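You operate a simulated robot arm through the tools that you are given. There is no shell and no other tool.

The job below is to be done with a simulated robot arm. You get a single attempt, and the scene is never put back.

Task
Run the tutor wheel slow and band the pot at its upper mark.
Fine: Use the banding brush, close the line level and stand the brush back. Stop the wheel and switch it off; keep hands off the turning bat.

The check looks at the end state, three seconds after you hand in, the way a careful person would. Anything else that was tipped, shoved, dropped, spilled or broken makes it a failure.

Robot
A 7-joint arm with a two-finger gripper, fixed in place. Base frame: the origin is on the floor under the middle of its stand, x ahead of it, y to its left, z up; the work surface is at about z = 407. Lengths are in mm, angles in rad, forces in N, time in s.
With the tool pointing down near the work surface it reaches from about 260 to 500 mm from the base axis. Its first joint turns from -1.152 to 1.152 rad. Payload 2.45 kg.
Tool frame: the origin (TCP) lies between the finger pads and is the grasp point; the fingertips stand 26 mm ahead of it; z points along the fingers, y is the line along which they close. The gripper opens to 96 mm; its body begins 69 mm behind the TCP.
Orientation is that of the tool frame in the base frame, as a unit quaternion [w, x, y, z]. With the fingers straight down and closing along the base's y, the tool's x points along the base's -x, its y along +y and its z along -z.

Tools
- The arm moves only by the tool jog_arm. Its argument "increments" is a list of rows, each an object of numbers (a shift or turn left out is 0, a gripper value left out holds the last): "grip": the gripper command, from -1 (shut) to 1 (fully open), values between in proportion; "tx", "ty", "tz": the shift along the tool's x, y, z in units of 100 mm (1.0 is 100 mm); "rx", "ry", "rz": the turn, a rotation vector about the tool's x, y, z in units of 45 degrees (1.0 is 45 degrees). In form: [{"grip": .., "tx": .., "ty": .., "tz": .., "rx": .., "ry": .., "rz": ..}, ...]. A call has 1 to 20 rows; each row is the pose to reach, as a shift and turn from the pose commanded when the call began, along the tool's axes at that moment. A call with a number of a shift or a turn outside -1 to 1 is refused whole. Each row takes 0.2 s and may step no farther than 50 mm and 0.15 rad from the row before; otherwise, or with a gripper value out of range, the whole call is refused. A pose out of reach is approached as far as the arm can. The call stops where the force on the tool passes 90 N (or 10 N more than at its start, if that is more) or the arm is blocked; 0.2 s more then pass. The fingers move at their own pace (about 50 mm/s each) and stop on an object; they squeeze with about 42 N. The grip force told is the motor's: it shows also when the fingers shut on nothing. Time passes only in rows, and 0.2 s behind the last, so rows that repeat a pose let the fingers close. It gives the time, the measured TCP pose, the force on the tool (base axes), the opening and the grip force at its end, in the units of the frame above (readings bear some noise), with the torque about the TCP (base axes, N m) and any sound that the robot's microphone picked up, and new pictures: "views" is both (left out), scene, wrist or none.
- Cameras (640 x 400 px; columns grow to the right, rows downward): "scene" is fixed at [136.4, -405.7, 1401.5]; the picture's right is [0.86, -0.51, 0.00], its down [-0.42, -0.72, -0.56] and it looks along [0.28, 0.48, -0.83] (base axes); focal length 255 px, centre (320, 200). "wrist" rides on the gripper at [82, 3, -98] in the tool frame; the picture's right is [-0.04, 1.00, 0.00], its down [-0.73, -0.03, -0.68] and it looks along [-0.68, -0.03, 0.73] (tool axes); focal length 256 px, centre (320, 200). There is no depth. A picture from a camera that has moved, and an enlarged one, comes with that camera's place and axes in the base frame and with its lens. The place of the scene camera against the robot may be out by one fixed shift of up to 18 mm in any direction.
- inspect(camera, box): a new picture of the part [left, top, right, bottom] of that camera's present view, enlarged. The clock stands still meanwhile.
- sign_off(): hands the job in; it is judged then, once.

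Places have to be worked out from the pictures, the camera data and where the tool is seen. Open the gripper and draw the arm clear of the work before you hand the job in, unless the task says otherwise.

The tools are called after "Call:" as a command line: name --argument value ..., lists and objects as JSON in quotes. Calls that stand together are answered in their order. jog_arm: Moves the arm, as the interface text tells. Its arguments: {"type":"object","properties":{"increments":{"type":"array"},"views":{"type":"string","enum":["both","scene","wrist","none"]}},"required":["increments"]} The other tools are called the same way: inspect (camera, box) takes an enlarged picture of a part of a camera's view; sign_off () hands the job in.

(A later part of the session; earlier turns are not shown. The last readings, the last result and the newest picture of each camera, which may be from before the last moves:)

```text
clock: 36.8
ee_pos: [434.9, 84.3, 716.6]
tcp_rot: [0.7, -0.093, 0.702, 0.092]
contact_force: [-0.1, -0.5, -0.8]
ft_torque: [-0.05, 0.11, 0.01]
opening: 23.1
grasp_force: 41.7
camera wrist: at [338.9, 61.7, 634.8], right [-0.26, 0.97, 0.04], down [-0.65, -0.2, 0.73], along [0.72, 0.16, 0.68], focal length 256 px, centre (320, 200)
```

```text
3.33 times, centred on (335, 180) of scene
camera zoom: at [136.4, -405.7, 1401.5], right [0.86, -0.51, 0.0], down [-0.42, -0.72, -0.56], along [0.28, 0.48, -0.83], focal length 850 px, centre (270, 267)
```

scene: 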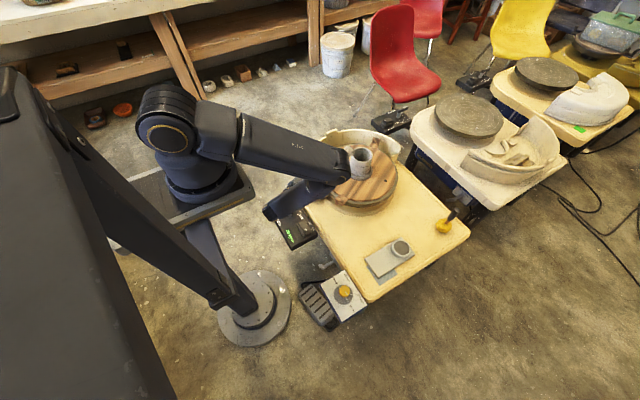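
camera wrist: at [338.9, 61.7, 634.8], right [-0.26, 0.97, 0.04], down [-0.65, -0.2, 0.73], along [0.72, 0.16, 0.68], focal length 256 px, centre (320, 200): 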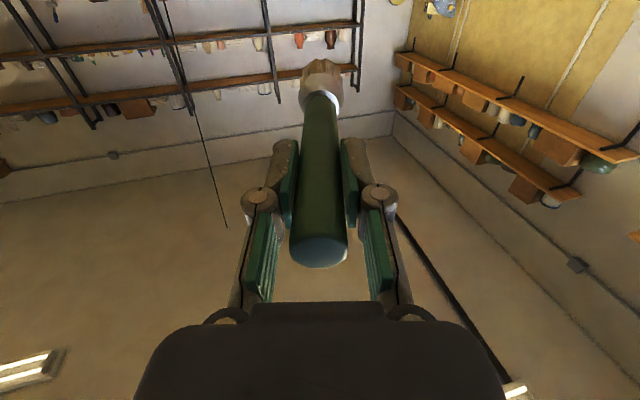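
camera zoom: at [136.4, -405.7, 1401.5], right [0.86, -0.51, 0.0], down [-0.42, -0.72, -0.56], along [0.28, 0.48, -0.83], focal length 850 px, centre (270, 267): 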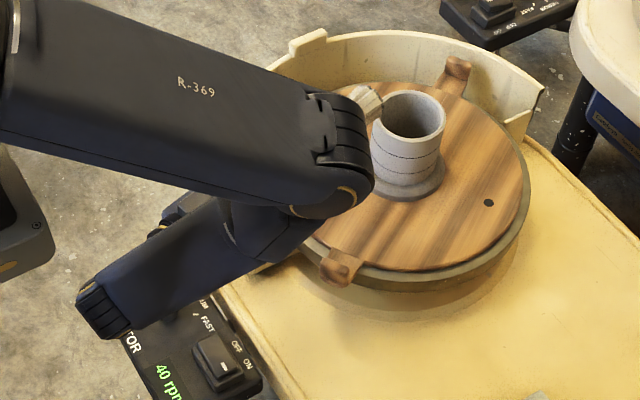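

The arm holds the brush horizontal and the elbow is well above the work. I'll lower straight down towards the mark height in steps, watching that the arm follows.

Call:
jog_arm --increments '[{"grip": -1, "tx": 0.25}, {"tx": 0.5}, {"tx": 0.75}, {"tx": 1.0}, {"tx": 1.0}]' --views "both"

Call:
inspect --camera "scene" --box '[260, 120, 410, 240]'

```text
clock: 38.0
ee_pos: [475.0, 87.4, 680.5]
tcp_rot: [0.701, -0.093, 0.702, 0.092]
contact_force: [0.2, -0.6, -2.0]
ft_torque: [-0.01, 0.13, 0.02]
opening: 22.4
grasp_force: 42.2
out of reach, approached as far as the arm can: row 1, 2, 3, 4, 5
camera wrist: at [379.7, 65.2, 598.0], right [-0.26, 0.97, 0.04], down [-0.65, -0.2, 0.74], along [0.72, 0.16, 0.68], focal length 256 px, centre (320, 200)
```

scene: 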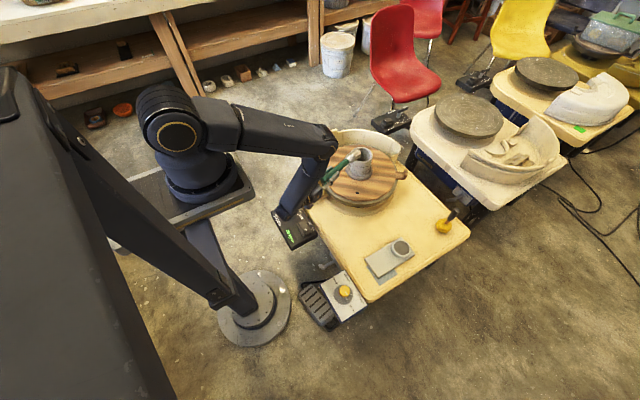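
wrist: 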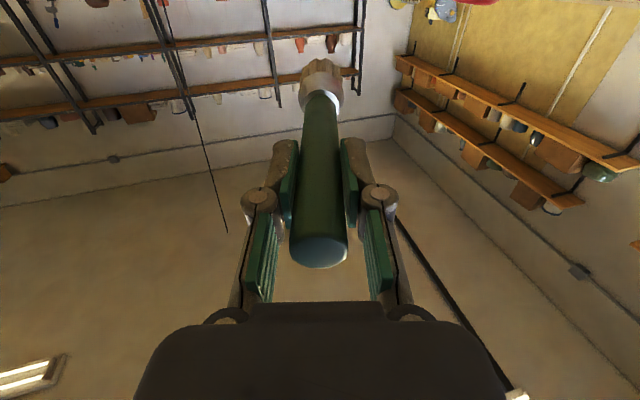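

```text
3.33 times, centred on (335, 180) of scene
camera zoom: at [136.5, -405.7, 1401.5], right [0.86, -0.51, 0.0], down [-0.42, -0.72, -0.56], along [0.28, 0.48, -0.83], focal length 850 px, centre (270, 267)
```

zoom: 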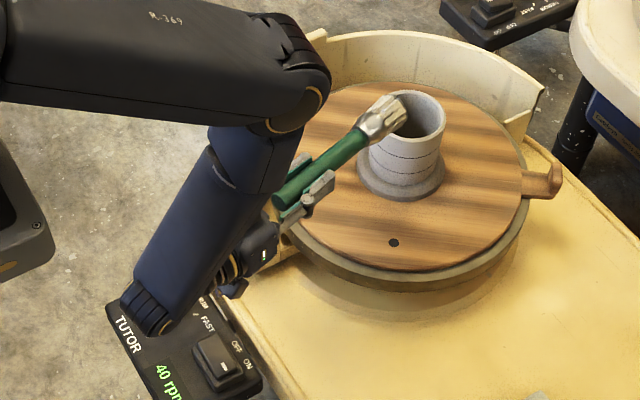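

The horizontal pose is out of reach lower down, and the tool stopped at (475, 87, 680), still clear above the rim. A better hold is to set the brush back on its tile and regrip it with the hand leaning about 40°. A comfortable hand pose then points the brush level and lets the wrist camera look straight at the marks. First I'll go up and away.

Call:
jog_arm --increments '[{"grip": -1, "tx": -0.3}, {"tx": -0.6}]' --views "scene"

```text
clock: 38.6
ee_pos: [476.8, 87.9, 739.4]
tcp_rot: [0.7, -0.093, 0.702, 0.092]
contact_force: [0.2, -0.5, -1.2]
ft_torque: [-0.01, 0.09, 0.0]
opening: 22.8
grasp_force: 41.3
```

scene: 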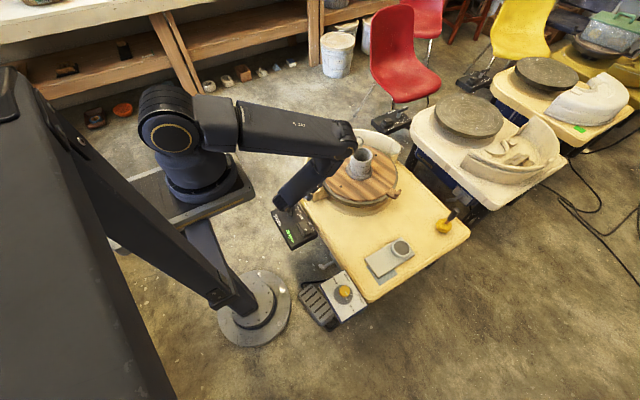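

The baseline follows the reached pose, now about (476, 88, 740). I'll pitch the brush back down to vertical while backing away from the pot.

Call:
jog_arm --increments '[{"grip": -1, "ry": 0.17, "tz": -0.1}, {"ry": 0.34, "tz": -0.2}, {"ry": 0.51, "tz": -0.3}, {"ry": 0.68, "tz": -0.4}, {"ry": 0.85, "tz": -0.5}, {"ry": 1.0, "tz": -0.5}]' --views "none"

Call:
jog_arm --increments '[{"grip": -1, "ry": 0.17}, {"ry": 0.34}, {"ry": 0.51}, {"ry": 0.68}, {"ry": 0.85}, {"ry": 1.0}, {"ry": 1.0}]' --views "both"

```text
clock: 40.0
ee_pos: [425.0, 75.7, 739.4]
tcp_rot: [0.377, -0.121, 0.917, 0.05]
contact_force: [0.6, 0.6, -0.9]
ft_torque: [-0.03, 0.08, -0.02]
opening: 23.3
grasp_force: 42.0
```

```text
clock: 41.6
ee_pos: [425.8, 74.6, 741.0]
tcp_rot: [-0.001, -0.13, 0.992, -0.001]
contact_force: [0.6, 0.5, -1.8]
ft_torque: [-0.02, -0.02, 0.0]
opening: 23.0
grasp_force: 42.2
camera wrist: at [347.2, 56.5, 838.3], right [-0.22, 0.98, 0.0], down [0.72, 0.16, 0.68], along [0.66, 0.15, -0.74], focal length 256 px, centre (320, 200)
```

scene: 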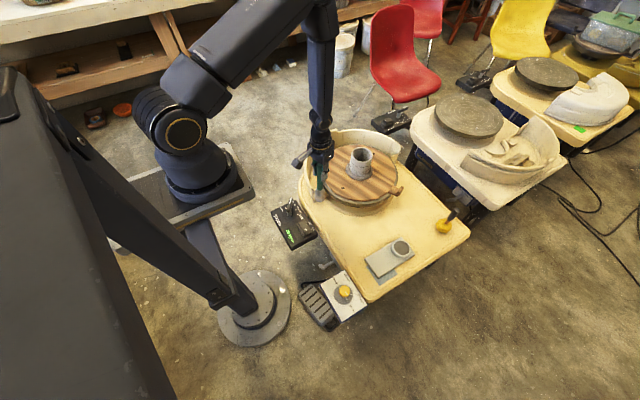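
wrist: 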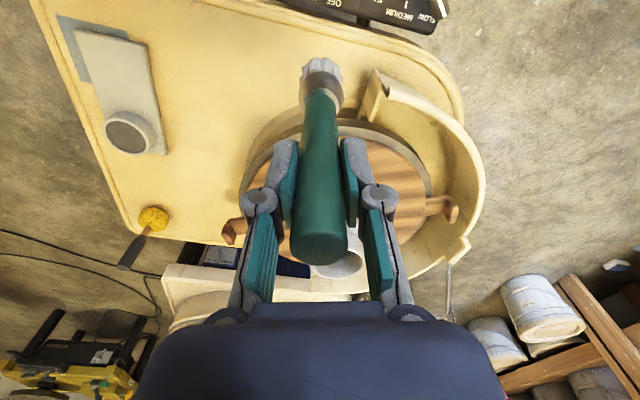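

The brush is vertical again. I'll square the yaw and carry it back above its tile.

Call:
jog_arm --increments '[{"grip": -1, "tx": -0.08, "ty": -0.33, "rz": 0.1667}, {"tx": -0.16, "ty": -0.66, "rz": 0.3333}, {"tx": -0.25, "ty": -0.999, "rz": 0.3333}]' --views "none"

Call:
jog_arm --increments '[{"grip": -1, "tx": -0.2, "ty": -0.33}, {"tx": -0.4, "ty": -0.67}, {"tx": -0.58, "ty": -1.0}]' --views "none"

Call:
jog_arm --increments '[{"grip": -1, "ty": -0.33}, {"ty": -0.67}, {"ty": -1.0}, {"ty": -1.0}]' --views "both"

Call:
inspect --camera "scene" --box '[350, 190, 430, 290]'

Call:
inspect --camera "wrist" --box '[220, 0, 420, 160]'

```text
clock: 42.4
ee_pos: [473.6, -14.7, 739.2]
tcp_rot: [-0.002, 0.001, 1.0, 0.0]
contact_force: [0.1, 0.3, -0.4]
ft_torque: [0.02, 0.01, 0.03]
opening: 22.8
grasp_force: 42.4
```

```text
clock: 43.2
ee_pos: [533.9, -113.2, 737.7]
tcp_rot: [-0.002, 0.0, 1.0, 0.0]
contact_force: [-0.1, 0.5, -1.1]
ft_torque: [-0.01, 0.01, -0.02]
opening: 22.7
grasp_force: 42.1
```

```text
clock: 44.2
ee_pos: [533.4, -213.7, 737.5]
tcp_rot: [-0.001, -0.001, 1.0, 0.0]
contact_force: [0.6, 0.5, -1.1]
ft_torque: [0.02, 0.03, 0.02]
opening: 22.7
grasp_force: 42.1
camera wrist: at [452.0, -210.9, 835.7], right [0.04, 1.0, 0.0], down [0.74, -0.03, 0.68], along [0.68, -0.03, -0.74], focal length 256 px, centre (320, 200)
```

scene: 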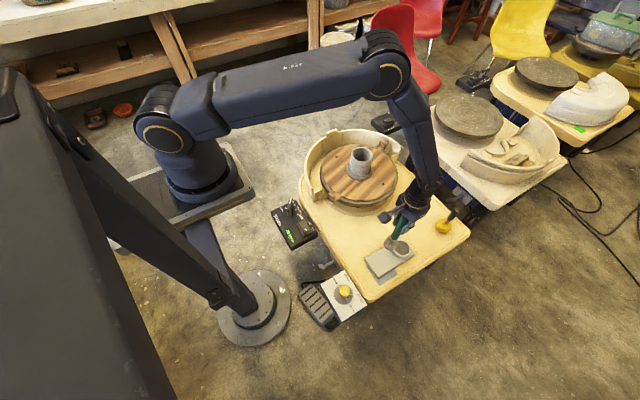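
wrist: 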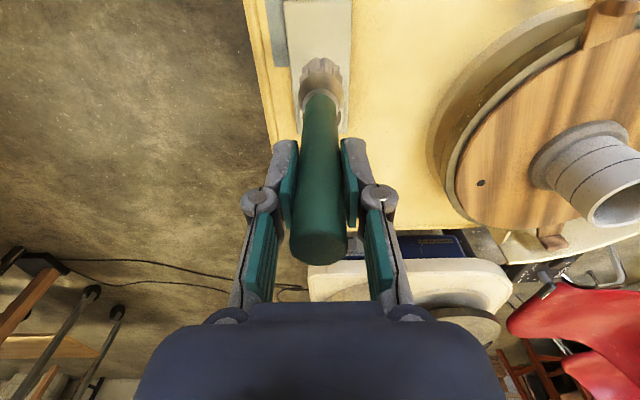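

```text
4.00 times, centred on (390, 240) of scene
camera zoom: at [136.4, -405.7, 1401.5], right [0.86, -0.51, 0.0], down [-0.42, -0.72, -0.56], along [0.28, 0.48, -0.83], focal length 1020 px, centre (40, 40)
```

zoom: 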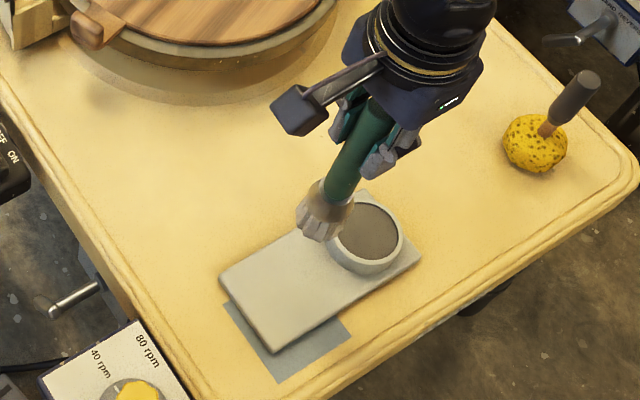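

```text
2.50 times, centred on (320, 80) of wrist
camera zoom: at [452.0, -210.9, 835.7], right [0.04, 1.0, 0.0], down [0.74, -0.03, 0.68], along [0.68, -0.03, -0.74], focal length 640 px, centre (320, 500)
```

zoom: 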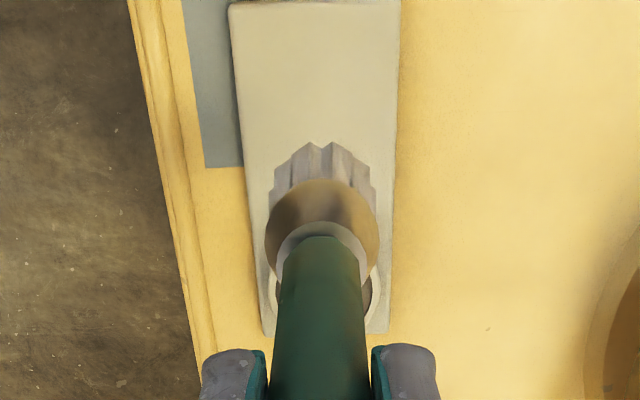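

The tile is directly below. I'll lower the brush towards its original spot, stopping just above the tile.

Call:
jog_arm --increments '[{"grip": -1, "tx": -0.005, "ty": -0.02, "tz": 0.33}, {"tx": -0.005, "ty": -0.02, "tz": 0.67}, {"tx": -0.005, "ty": -0.02, "tz": 1.0}]' --views "none"

Call:
jog_arm --increments '[{"grip": -1, "tz": 0.2}, {"tz": 0.4}, {"tz": 0.5}, {"tz": 0.53}]' --views "both"

Call:
inspect --camera "scene" --box '[350, 220, 420, 290]'

```text
clock: 45.0
ee_pos: [535.1, -215.2, 637.9]
tcp_rot: [-0.001, 0.0, 1.0, 0.001]
contact_force: [0.1, 0.5, -1.3]
ft_torque: [0.01, 0.01, 0.01]
opening: 22.9
grasp_force: 41.7
```

```text
clock: 46.0
ee_pos: [533.0, -215.9, 585.5]
tcp_rot: [-0.001, 0.001, 1.0, 0.001]
contact_force: [0.3, 0.6, -0.3]
ft_torque: [-0.01, -0.01, -0.01]
opening: 22.5
grasp_force: 42.7
camera wrist: at [452.1, -213.6, 683.7], right [0.04, 1.0, 0.0], down [0.74, -0.03, 0.68], along [0.68, -0.03, -0.74], focal length 256 px, centre (320, 200)
```

scene: 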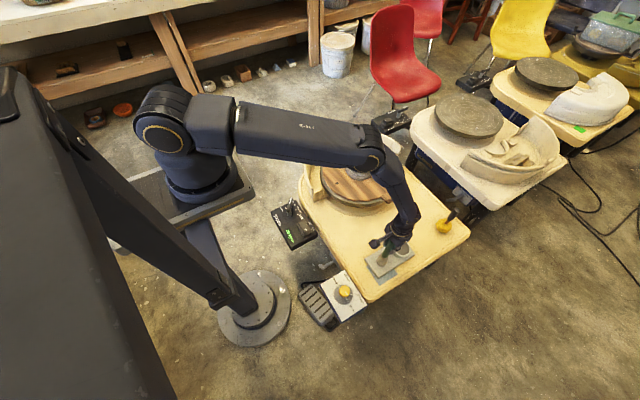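
wrist: 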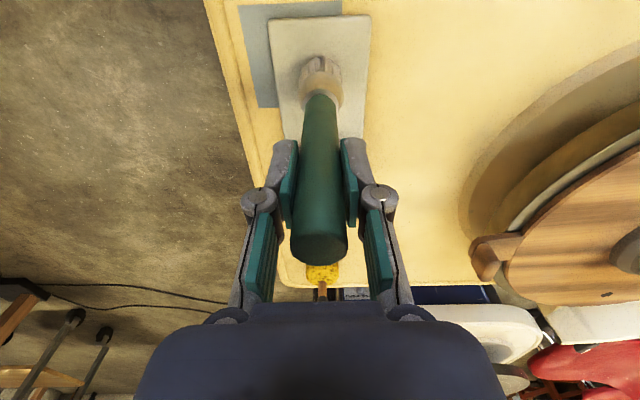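

```text
5.71 times, centred on (385, 255) of scene
camera zoom: at [136.4, -405.7, 1401.5], right [0.86, -0.51, 0.0], down [-0.42, -0.72, -0.56], along [0.28, 0.48, -0.83], focal length 1457 px, centre (-51, -114)
```

zoom: 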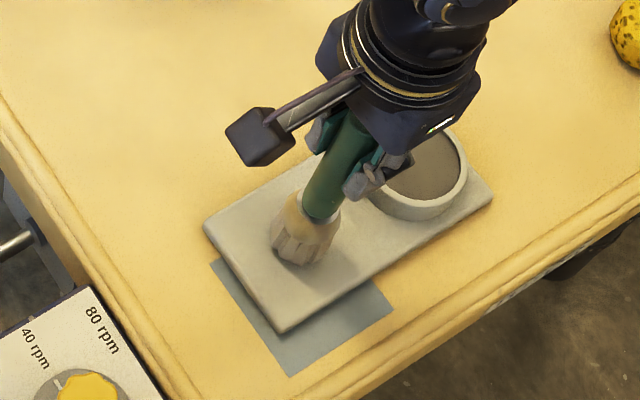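

There is no contact yet at z=585, so I'll creep down in small steps until the bristles touch the tile.

Call:
jog_arm --increments '[{"grip": -1, "tz": 0.02}, {"tz": 0.04}, {"tz": 0.06}, {"tz": 0.07}]' --views "none"

```text
clock: 47.0
ee_pos: [535.3, -216.7, 580.8]
tcp_rot: [0.0, 0.001, 1.0, 0.0]
contact_force: [-4.6, 1.2, 13.3]
ft_torque: [0.04, 0.44, 0.0]
opening: 22.8
grasp_force: 41.8
```

The bristles have touched the tile, at 13 N. I'll ease up 1.5 mm to take most of the load off, then open the fingers.

Call:
jog_arm --increments '[{"grip": -1, "tz": -0.015}, {"grip": -1, "tz": -0.015}, {"grip": -0.45, "tz": -0.015}, {"grip": -0.3, "tz": -0.015}, {"grip": -0.2, "tz": -0.015}]' --views "both"

Call:
inspect --camera "wrist" --box '[220, 30, 420, 270]'

Call:
inspect --camera "scene" --box '[350, 220, 420, 290]'

```text
clock: 48.2
ee_pos: [533.5, -216.5, 580.7]
tcp_rot: [-0.001, 0.0, 1.0, 0.0]
contact_force: [-0.1, -0.1, -0.3]
ft_torque: [0.01, -0.03, -0.03]
opening: 38.5
grasp_force: 0.1
camera wrist: at [453.0, -214.7, 679.0], right [0.04, 1.0, 0.0], down [0.74, -0.03, 0.68], along [0.68, -0.03, -0.74], focal length 256 px, centre (320, 200)
```

scene: 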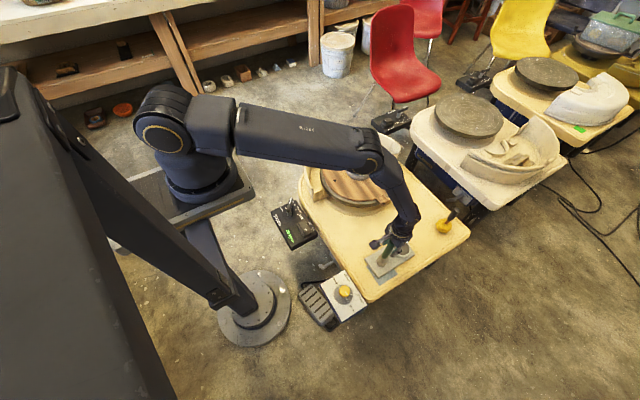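
wrist: 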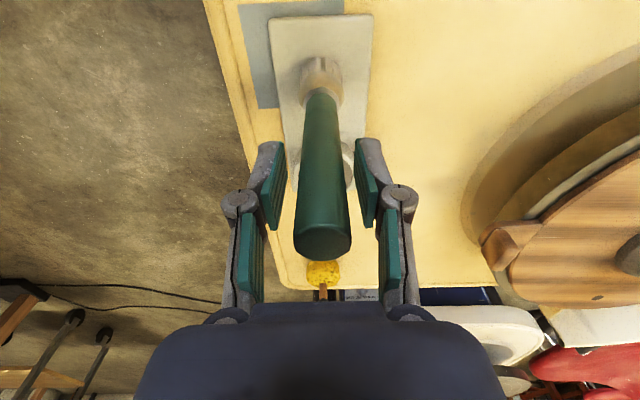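

```text
1.67 times, centred on (320, 150) of wrist
camera zoom: at [453.0, -214.7, 679.0], right [0.04, 1.0, 0.0], down [0.74, -0.03, 0.68], along [0.68, -0.03, -0.74], focal length 427 px, centre (320, 283)
```

zoom: 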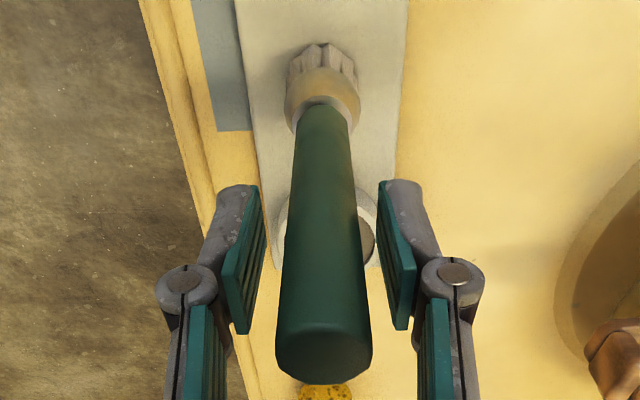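

```text
5.71 times, centred on (385, 255) of scene
camera zoom: at [136.4, -405.7, 1401.5], right [0.86, -0.51, 0.0], down [-0.42, -0.72, -0.56], along [0.28, 0.48, -0.83], focal length 1457 px, centre (-51, -114)
```

zoom: 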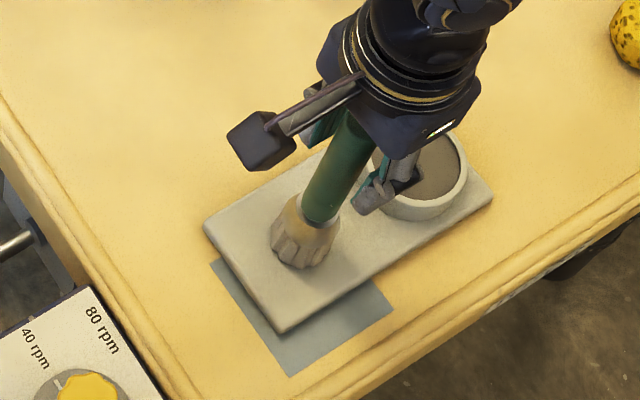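

The brush stands on its own again. I'll lift straight up off it, then turn the hand 90° for the leaning regrip.

Call:
jog_arm --increments '[{"grip": 0.0, "tz": -0.1}, {"grip": 0.0, "tz": -0.4}, {"grip": 0.2, "tz": -0.75}, {"grip": 0.3, "tz": -1.0}]' --views "none"

Call:
jog_arm --increments '[{"grip": 0.3, "tz": -0.2, "rz": -0.17}, {"tz": -0.4, "rz": -0.34}, {"tz": -0.4, "rz": -0.51}, {"tz": -0.4, "rz": -0.68}, {"tz": -0.4, "rz": -0.85}, {"tz": -0.4, "rz": -1.0}, {"tz": -0.4, "rz": -1.0}]' --views "none"

Call:
jog_arm --increments '[{"grip": 0.3, "rz": -0.17}, {"rz": -0.34}, {"rz": -0.51}, {"rz": -0.68}, {"rz": -0.85}, {"rz": -1.0}, {"rz": -1.0}]' --views "both"

```text
clock: 49.2
ee_pos: [535.9, -214.0, 681.5]
tcp_rot: [-0.002, -0.001, 1.0, 0.0]
contact_force: [0.8, 0.6, 0.8]
ft_torque: [0.0, 0.01, 0.0]
opening: 62.2
grasp_force: 0.0
```

```text
clock: 50.8
ee_pos: [536.8, -216.4, 722.1]
tcp_rot: [-0.001, -0.382, 0.924, 0.001]
contact_force: [0.8, -0.8, -0.5]
ft_torque: [0.02, 0.0, -0.02]
opening: 62.6
grasp_force: 0.1
```

```text
clock: 52.4
ee_pos: [535.4, -215.9, 720.1]
tcp_rot: [0.0, 0.708, -0.706, -0.001]
contact_force: [0.7, 0.0, 0.3]
ft_torque: [-0.02, -0.03, 0.0]
opening: 62.5
grasp_force: 0.1
camera wrist: at [531.6, -298.4, 818.5], right [-1.0, 0.04, 0.0], down [0.03, 0.73, 0.68], along [0.02, 0.68, -0.73], focal length 256 px, centre (320, 200)
```

scene: 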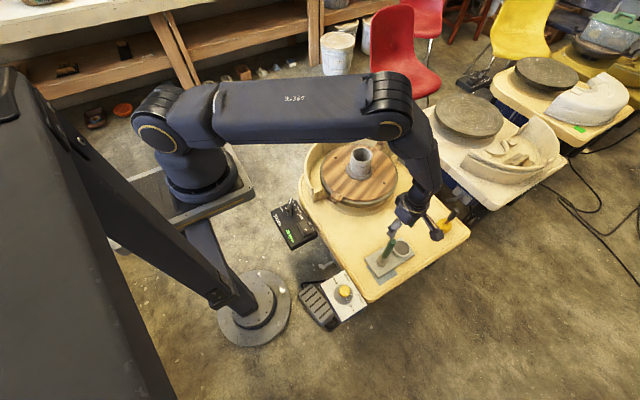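
wrist: 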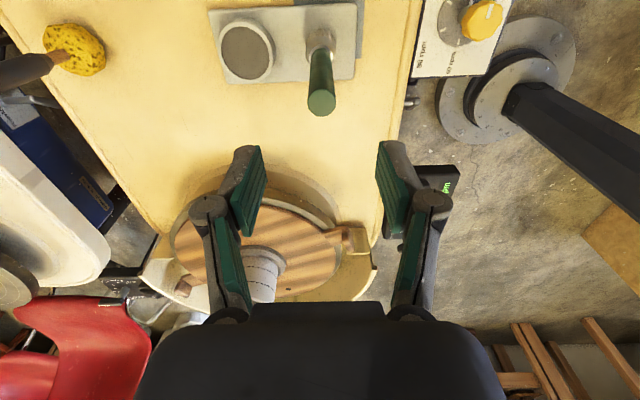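

Yaw 90° is fine and the brush top is seen at about (533, -218, 617). I'll lean the hand 40° and back off to the approach point above and beside the handle.

Call:
jog_arm --increments '[{"grip": 0.3, "tx": -0.2, "ty": 0.005, "tz": 0.1, "ry": 0.18}, {"tx": -0.4, "ty": 0.01, "tz": 0.25, "ry": 0.36}, {"tx": -0.6, "ty": 0.015, "tz": 0.4, "ry": 0.54}, {"tx": -0.7, "ty": 0.015, "tz": 0.55, "ry": 0.72}, {"tx": -0.7, "ty": 0.015, "tz": 0.71, "ry": 0.889}, {"tx": -0.7, "ty": 0.015, "tz": 0.71, "ry": 0.889}]' --views "both"

Call:
inspect --camera "wrist" --box '[200, 40, 440, 220]'

Call:
inspect --camera "scene" --box '[340, 190, 440, 290]'

```text
clock: 53.8
ee_pos: [533.5, -146.5, 650.6]
tcp_rot: [0.244, 0.664, -0.664, 0.242]
contact_force: [-0.1, 0.4, -1.2]
ft_torque: [0.02, 0.04, -0.02]
opening: 62.3
grasp_force: 0.0
camera wrist: at [529.9, -146.9, 778.8], right [-1.0, 0.03, -0.02], down [0.03, 1.0, 0.05], along [0.03, 0.05, -1.0], focal length 256 px, centre (320, 200)
```

scene: 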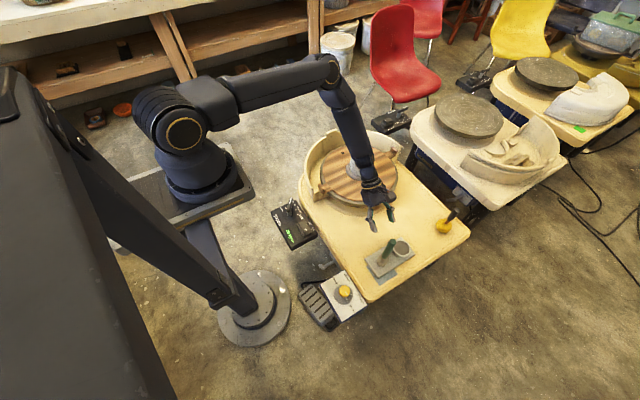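
wrist: 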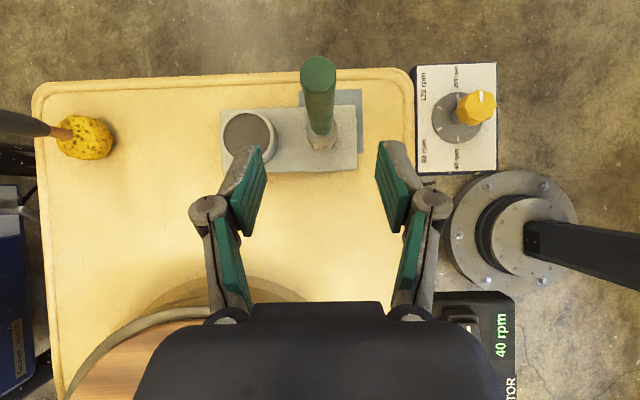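

```text
2.22 times, centred on (320, 130) of wrist
camera zoom: at [529.9, -146.9, 778.8], right [-1.0, 0.03, -0.02], down [0.03, 1.0, 0.05], along [0.03, 0.05, -1.0], focal length 569 px, centre (320, 356)
```

zoom: 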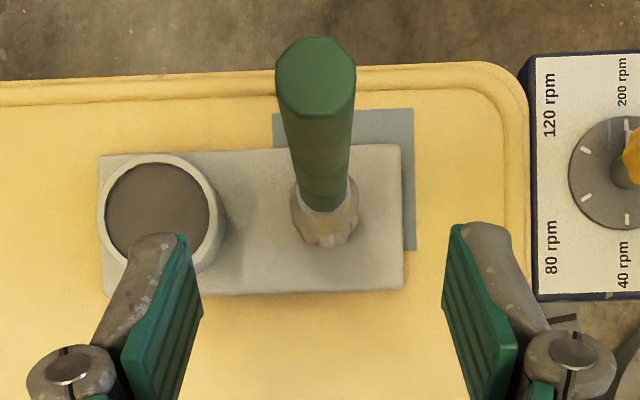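

```text
4.00 times, centred on (390, 240) of scene
camera zoom: at [136.4, -405.7, 1401.5], right [0.86, -0.51, 0.0], down [-0.42, -0.72, -0.56], along [0.28, 0.48, -0.83], focal length 1020 px, centre (40, 40)
```

zoom: 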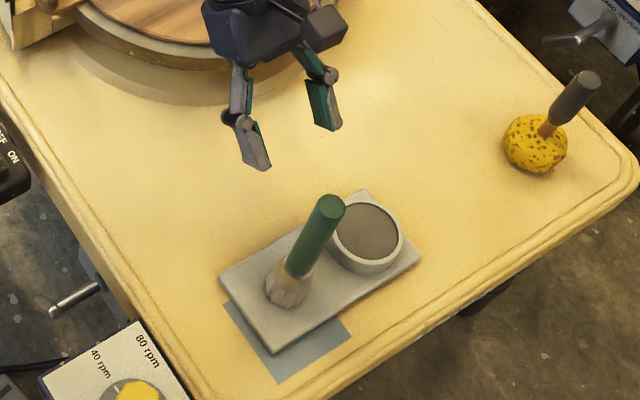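

The camera now looks straight down and shows the brush vertical at about (534, -215). I'll move in along the lean direction so the handle passes between the fingers, with a check partway.

Call:
jog_arm --increments '[{"grip": 0.2, "tz": 0.25, "ty": -0.005, "tx": -0.004}, {"tz": 0.5, "ty": -0.005, "tx": -0.008}, {"tz": 0.75, "ty": -0.005, "tx": -0.012}]' --views "both"

Call:
inspect --camera "wrist" --box '[200, 40, 440, 220]'

Call:
inspect --camera "scene" --box '[340, 190, 440, 290]'

```text
clock: 54.6
ee_pos: [533.2, -194.9, 592.0]
tcp_rot: [0.242, 0.665, -0.664, 0.241]
contact_force: [-0.4, -0.1, -0.4]
ft_torque: [0.0, 0.03, -0.01]
opening: 57.7
grasp_force: 0.0
camera wrist: at [531.0, -195.4, 718.7], right [-1.0, 0.03, -0.02], down [0.03, 1.0, 0.05], along [0.03, 0.05, -1.0], focal length 256 px, centre (320, 200)
```

scene: 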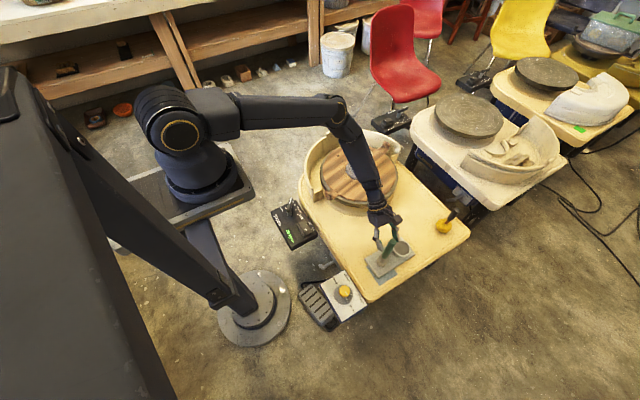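
wrist: 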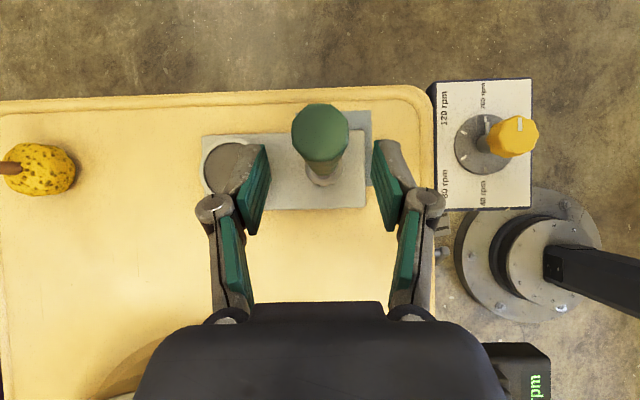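

```text
2.22 times, centred on (320, 130) of wrist
camera zoom: at [531.0, -195.4, 718.7], right [-1.0, 0.03, -0.02], down [0.03, 1.0, 0.05], along [0.03, 0.05, -1.0], focal length 569 px, centre (320, 356)
```

zoom: 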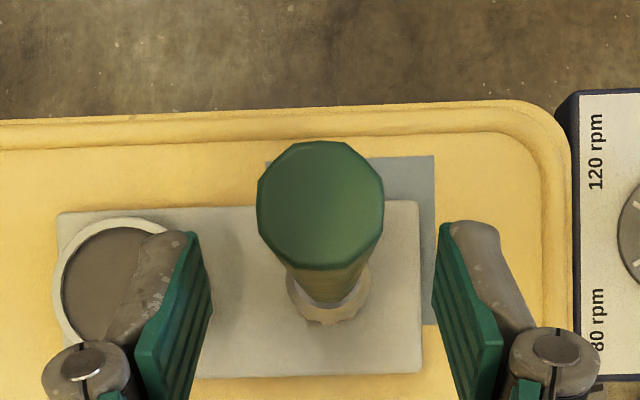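

```text
4.00 times, centred on (390, 240) of scene
camera zoom: at [136.4, -405.7, 1401.5], right [0.86, -0.51, 0.0], down [-0.42, -0.72, -0.56], along [0.28, 0.48, -0.83], focal length 1020 px, centre (40, 40)
```

zoom: 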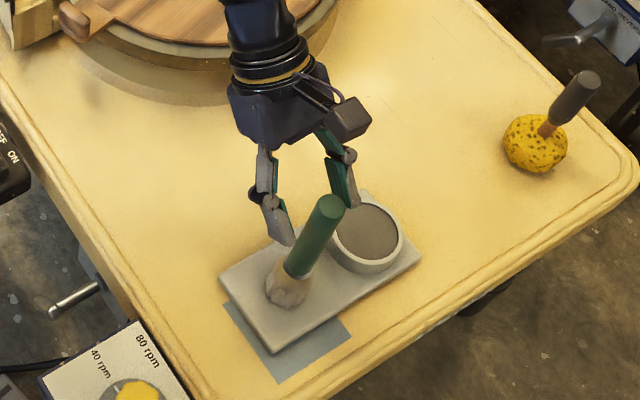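

The handle is centred between the pads. I'll advance the last 34 mm and then close.

Call:
jog_arm --increments '[{"grip": 0.0, "tz": 0.15}, {"grip": -0.1, "tz": 0.34}, {"grip": -0.2, "tz": 0.34}]' --views "wrist"

Call:
inspect --camera "scene" --box '[340, 190, 440, 290]'

Call:
inspect --camera "wrist" --box '[200, 60, 440, 240]'

```text
clock: 55.4
ee_pos: [532.7, -218.0, 565.9]
tcp_rot: [-0.244, -0.664, 0.664, -0.242]
contact_force: [0.1, 0.0, -0.6]
ft_torque: [0.02, -0.02, 0.02]
opening: 38.3
grasp_force: 0.0
camera wrist: at [530.2, -217.7, 692.8], right [-1.0, 0.03, -0.02], down [0.03, 1.0, 0.05], along [0.02, 0.05, -1.0], focal length 256 px, centre (320, 200)
```

wrist: 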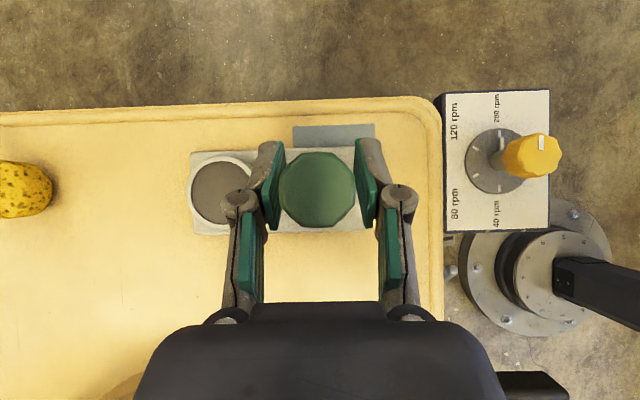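

```text
4.00 times, centred on (390, 240) of scene
camera zoom: at [136.4, -405.7, 1401.5], right [0.86, -0.51, 0.0], down [-0.42, -0.72, -0.56], along [0.28, 0.48, -0.83], focal length 1020 px, centre (40, 40)
```

zoom: 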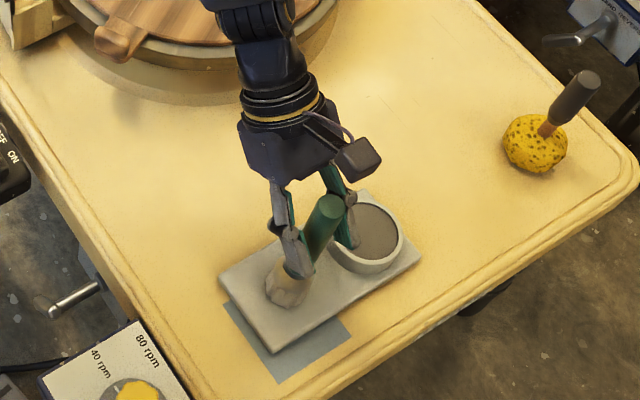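

```text
2.22 times, centred on (320, 150) of wrist
camera zoom: at [530.2, -217.7, 692.8], right [-1.0, 0.03, -0.02], down [0.03, 1.0, 0.05], along [0.02, 0.05, -1.0], focal length 569 px, centre (320, 311)
```

zoom: 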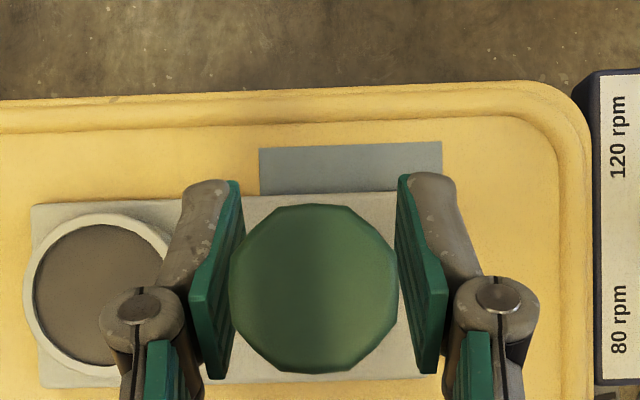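

The handle is centred in the fingers, so I'll close the grip.

Call:
jog_arm --increments '[{"grip": -0.4}, {"grip": -0.5}, {"grip": -1}, {"grip": -1}, {"grip": -1}]' --views "none"

Call:
jog_arm --increments '[{"grip": -1, "tx": 0.032, "tz": -0.038}, {"tx": 0.129, "tz": -0.153}, {"tx": 0.321, "tz": -0.383}, {"tx": 0.514, "tz": -0.613}]' --views "both"

Call:
inspect --camera "scene" --box '[340, 190, 440, 290]'

```text
clock: 56.6
ee_pos: [533.6, -218.4, 566.2]
tcp_rot: [-0.243, -0.664, 0.665, -0.24]
contact_force: [-0.9, 0.1, 0.4]
ft_torque: [-0.06, 0.02, 0.01]
opening: 22.0
grasp_force: 42.2
```

```text
clock: 57.6
ee_pos: [534.4, -217.3, 646.7]
tcp_rot: [0.243, 0.665, -0.664, 0.241]
contact_force: [-0.1, -0.2, -1.4]
ft_torque: [0.01, -0.01, -0.02]
opening: 22.3
grasp_force: 41.8
camera wrist: at [530.6, -216.6, 773.4], right [-1.0, 0.03, -0.02], down [0.03, 1.0, 0.05], along [0.02, 0.05, -1.0], focal length 256 px, centre (320, 200)
```

scene: 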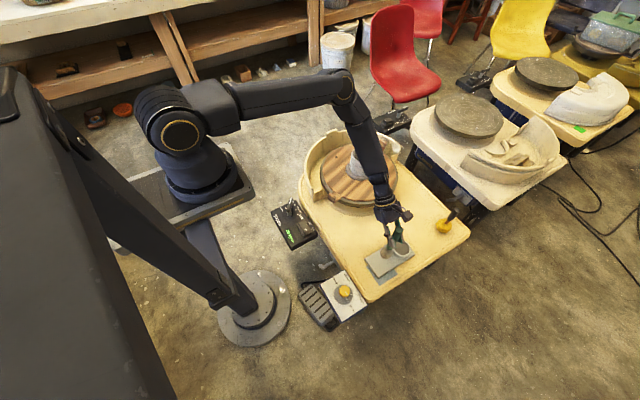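
wrist: 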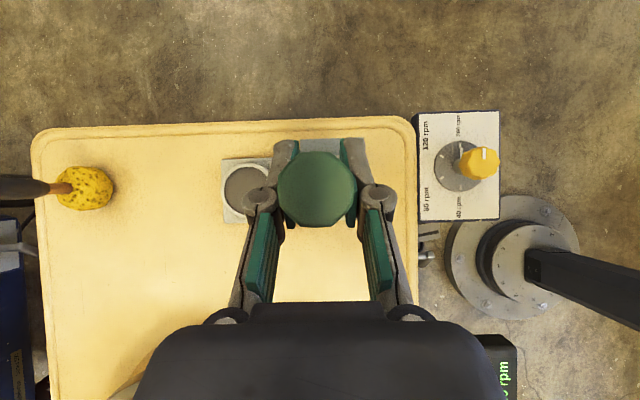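

```text
4.00 times, centred on (390, 240) of scene
camera zoom: at [136.4, -405.7, 1401.5], right [0.86, -0.51, 0.0], down [-0.42, -0.72, -0.56], along [0.28, 0.48, -0.83], focal length 1020 px, centre (40, 40)
```

zoom: 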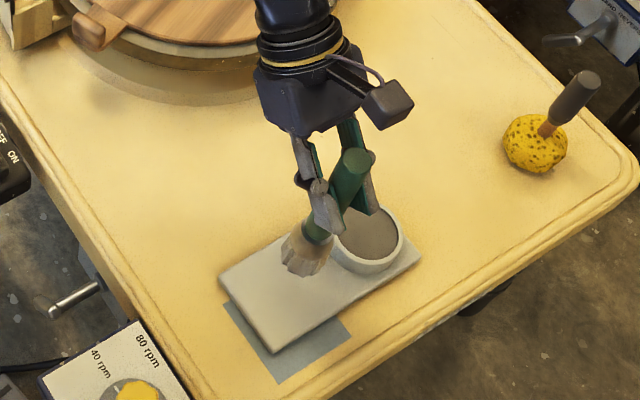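

The brush is regripped and lifted, hanging vertical below the leaning hand. The earlier dip was tilted, so I'll move the now-vertical brush over the cup, about 98 mm further in x, for a clean dip. I stay high first to check the reach.

Call:
jog_arm --increments '[{"grip": -1, "ty": -0.33}, {"ty": -0.66, "tx": 0.01, "tz": 0.01}, {"ty": -0.985, "tx": 0.023, "tz": 0.019}, {"ty": -0.985, "tx": 0.023, "tz": 0.019}]' --views "both"

Call:
inspect --camera "scene" --box '[360, 200, 440, 280]'

```text
clock: 58.6
ee_pos: [633.2, -218.1, 644.1]
tcp_rot: [0.243, 0.665, -0.664, 0.24]
contact_force: [1.0, 0.1, -1.3]
ft_torque: [-0.01, -0.04, 0.04]
opening: 22.0
grasp_force: 41.7
camera wrist: at [629.8, -217.6, 771.3], right [-1.0, 0.03, -0.02], down [0.03, 1.0, 0.05], along [0.02, 0.05, -1.0], focal length 256 px, centre (320, 200)
```

scene: 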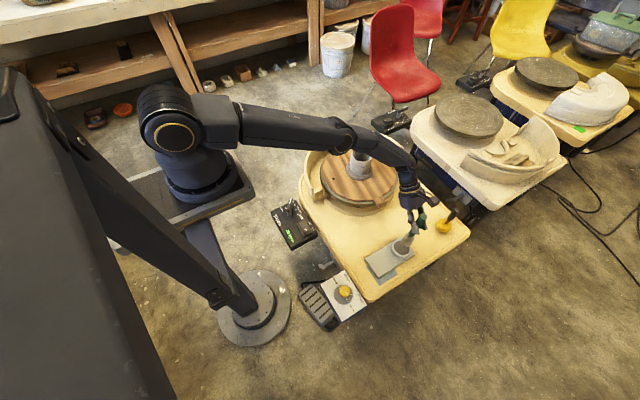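
wrist: 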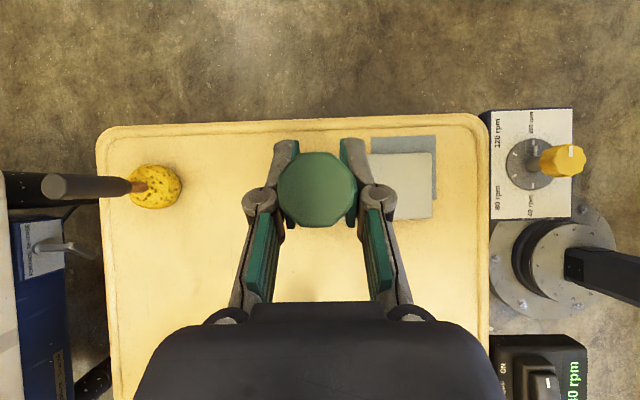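

```text
5.00 times, centred on (400, 240) of scene
camera zoom: at [136.4, -405.7, 1401.5], right [0.86, -0.51, 0.0], down [-0.42, -0.72, -0.56], along [0.28, 0.48, -0.83], focal length 1275 px, centre (-80, 0)
```

zoom: 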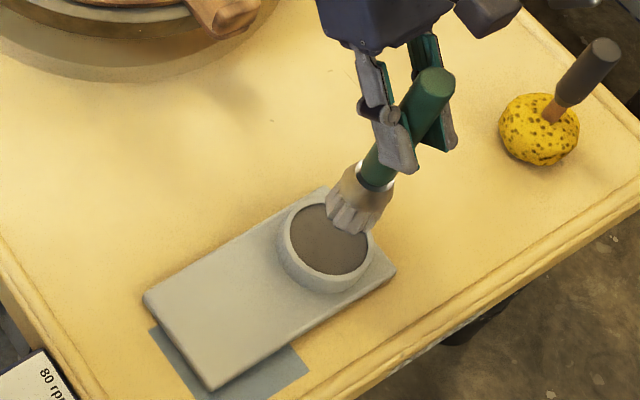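

That is reachable. I'll shift 4 mm back in x for centring and lower to just above the slip.

Call:
jog_arm --increments '[{"grip": -1, "ty": 0.04, "tx": -0.129, "tz": 0.153}, {"ty": 0.04, "tx": -0.225, "tz": 0.268}, {"ty": 0.04, "tx": -0.289, "tz": 0.345}]' --views "scene"

Call:
inspect --camera "scene" --box '[370, 215, 430, 275]'

```text
clock: 59.4
ee_pos: [626.2, -216.6, 624.4]
tcp_rot: [-0.243, -0.664, 0.664, -0.241]
contact_force: [-0.4, -0.2, -1.3]
ft_torque: [-0.01, 0.01, -0.01]
opening: 21.8
grasp_force: 42.2
out of reach, approached as far as the arm can: row 1, 2, 3
```

scene: 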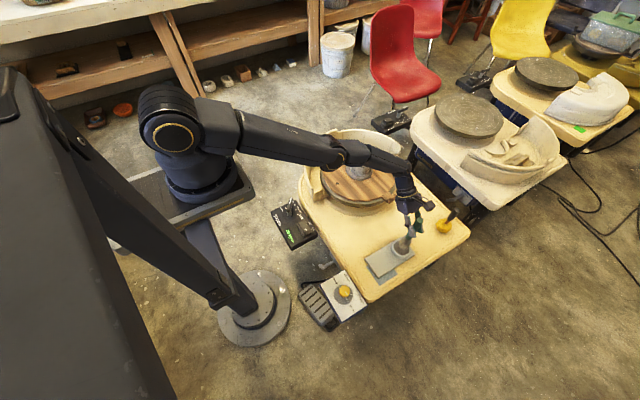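

```text
6.67 times, centred on (400, 245) of scene
camera zoom: at [136.4, -405.7, 1401.5], right [0.86, -0.51, 0.0], down [-0.42, -0.72, -0.56], along [0.28, 0.48, -0.83], focal length 1700 px, centre (-213, -100)
```

zoom: 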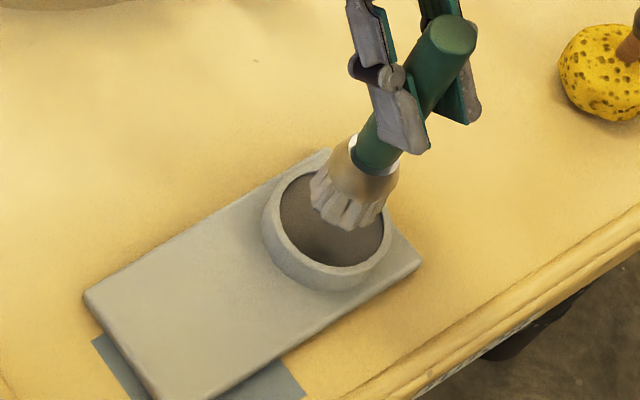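

Lower down is out of reach with this lean at that distance. Turning the hand 30° about the vertical brush axis brings the wrist closer to the base, so I'll do that here, still above the rim.

Call:
jog_arm --increments '[{"grip": -1, "rx": 0.107, "rz": -0.128}, {"rx": 0.214, "rz": -0.255}, {"rx": 0.321, "rz": -0.383}, {"rx": 0.4287, "rz": -0.511}, {"rx": 0.4287, "rz": -0.511}]' --views "both"

Call:
inspect --camera "scene" --box '[370, 215, 430, 275]'

```text
clock: 60.6
ee_pos: [624.6, -216.8, 625.5]
tcp_rot: [0.172, 0.815, -0.468, 0.294]
contact_force: [-1.4, 0.3, -2.0]
ft_torque: [-0.02, 0.0, -0.03]
opening: 22.1
grasp_force: 41.8
camera wrist: at [622.5, -218.7, 753.3], right [-0.88, -0.47, -0.02], down [-0.47, 0.88, 0.05], along [0.0, 0.05, -1.0], focal length 256 px, centre (320, 200)
```

scene: 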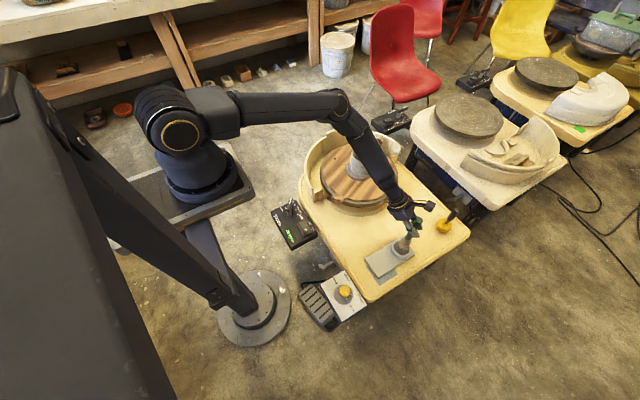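
wrist: 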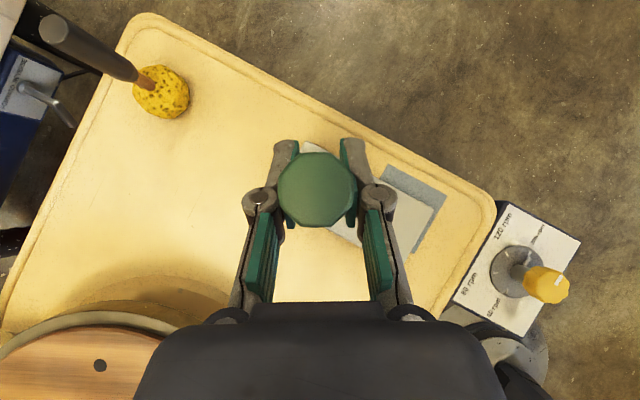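

```text
6.67 times, centred on (400, 245) of scene
camera zoom: at [136.4, -405.7, 1401.5], right [0.86, -0.51, 0.0], down [-0.42, -0.72, -0.56], along [0.28, 0.48, -0.83], focal length 1700 px, centre (-213, -100)
```

zoom: 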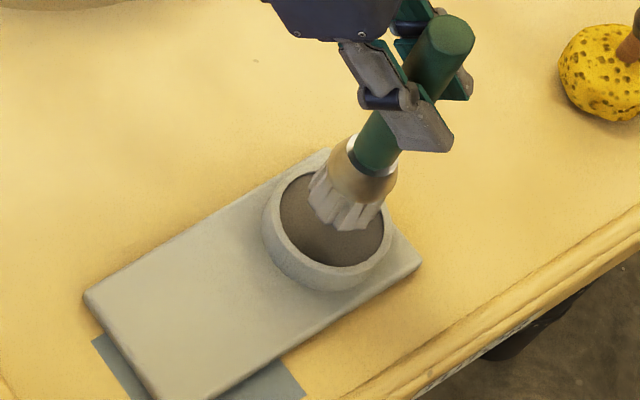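

The reach is fine now and the tip is centred over the cup. I'll lower 26 mm, then creep down.

Call:
jog_arm --increments '[{"grip": -1, "tx": -0.064, "tz": 0.077}, {"tx": -0.129, "tz": 0.153}, {"tx": -0.167, "tz": 0.199}]' --views "none"

Call:
jog_arm --increments '[{"grip": -1, "tx": -0.0129, "tz": 0.0153}, {"tx": -0.0257, "tz": 0.0306}, {"tx": -0.0386, "tz": 0.046}]' --views "scene"

Call:
inspect --camera "scene" --box '[370, 215, 430, 275]'

```text
clock: 61.4
ee_pos: [626.3, -217.4, 599.1]
tcp_rot: [0.172, 0.814, -0.469, 0.296]
contact_force: [-0.5, 0.0, -1.6]
ft_torque: [0.01, -0.01, -0.02]
opening: 21.9
grasp_force: 42.0
```

```text
clock: 62.2
ee_pos: [625.5, -217.1, 593.5]
tcp_rot: [0.172, 0.814, -0.47, 0.295]
contact_force: [0.0, -0.6, -1.3]
ft_torque: [0.02, 0.0, 0.01]
opening: 22.0
grasp_force: 42.3
```

scene: 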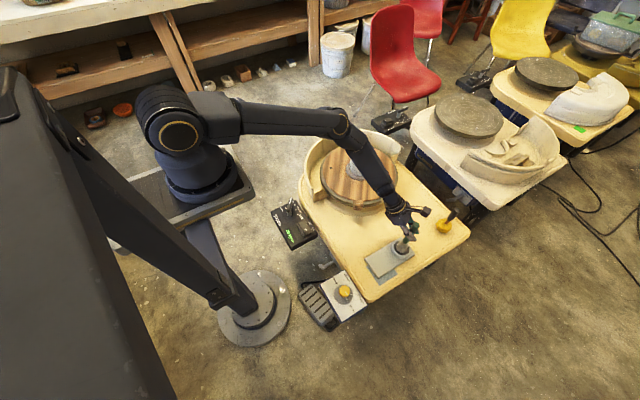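

```text
6.67 times, centred on (400, 245) of scene
camera zoom: at [136.4, -405.7, 1401.5], right [0.86, -0.51, 0.0], down [-0.42, -0.72, -0.56], along [0.28, 0.48, -0.83], focal length 1700 px, centre (-213, -100)
```

zoom: 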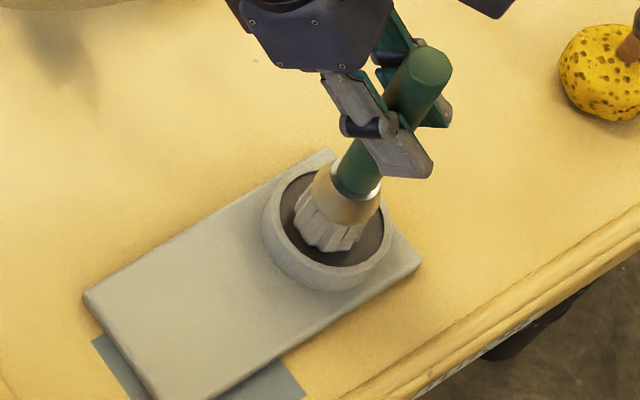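

There is no contact yet at tip z≈446, so I'll keep creeping in 1.5 mm steps.

Call:
jog_arm --increments '[{"grip": -1, "tx": -0.0096, "tz": 0.0115}, {"tx": -0.0193, "tz": 0.023}, {"tx": -0.0289, "tz": 0.0345}, {"tx": -0.0354, "tz": 0.0421}]' --views "scene"

Call:
inspect --camera "scene" --box '[370, 215, 430, 275]'

```text
clock: 63.2
ee_pos: [626.8, -217.2, 588.2]
tcp_rot: [0.172, 0.814, -0.469, 0.297]
contact_force: [-0.1, -0.3, 2.6]
ft_torque: [-0.03, -0.06, -0.03]
opening: 21.8
grasp_force: 42.2
```

scene: 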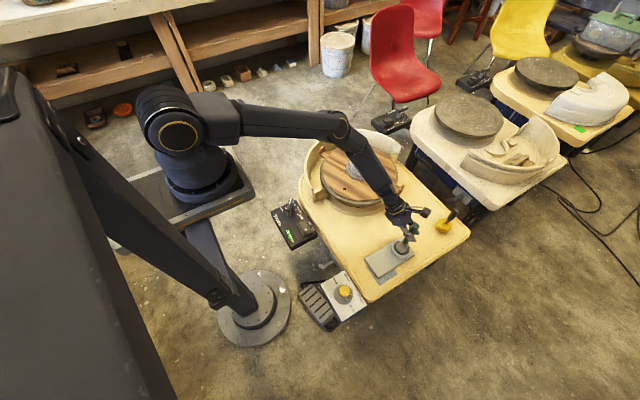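

```text
6.67 times, centred on (400, 245) of scene
camera zoom: at [136.4, -405.7, 1401.5], right [0.86, -0.51, 0.0], down [-0.42, -0.72, -0.56], along [0.28, 0.48, -0.83], focal length 1700 px, centre (-213, -100)
```

zoom: 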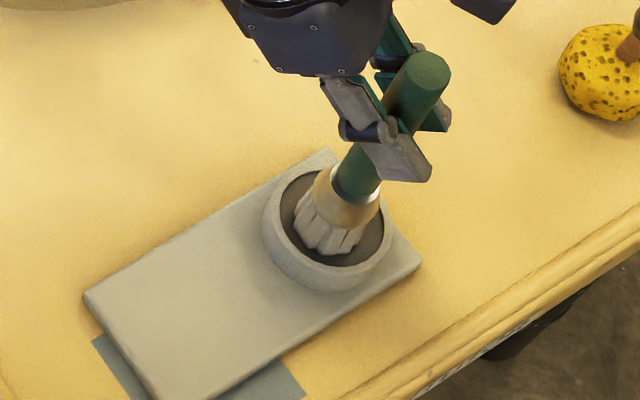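

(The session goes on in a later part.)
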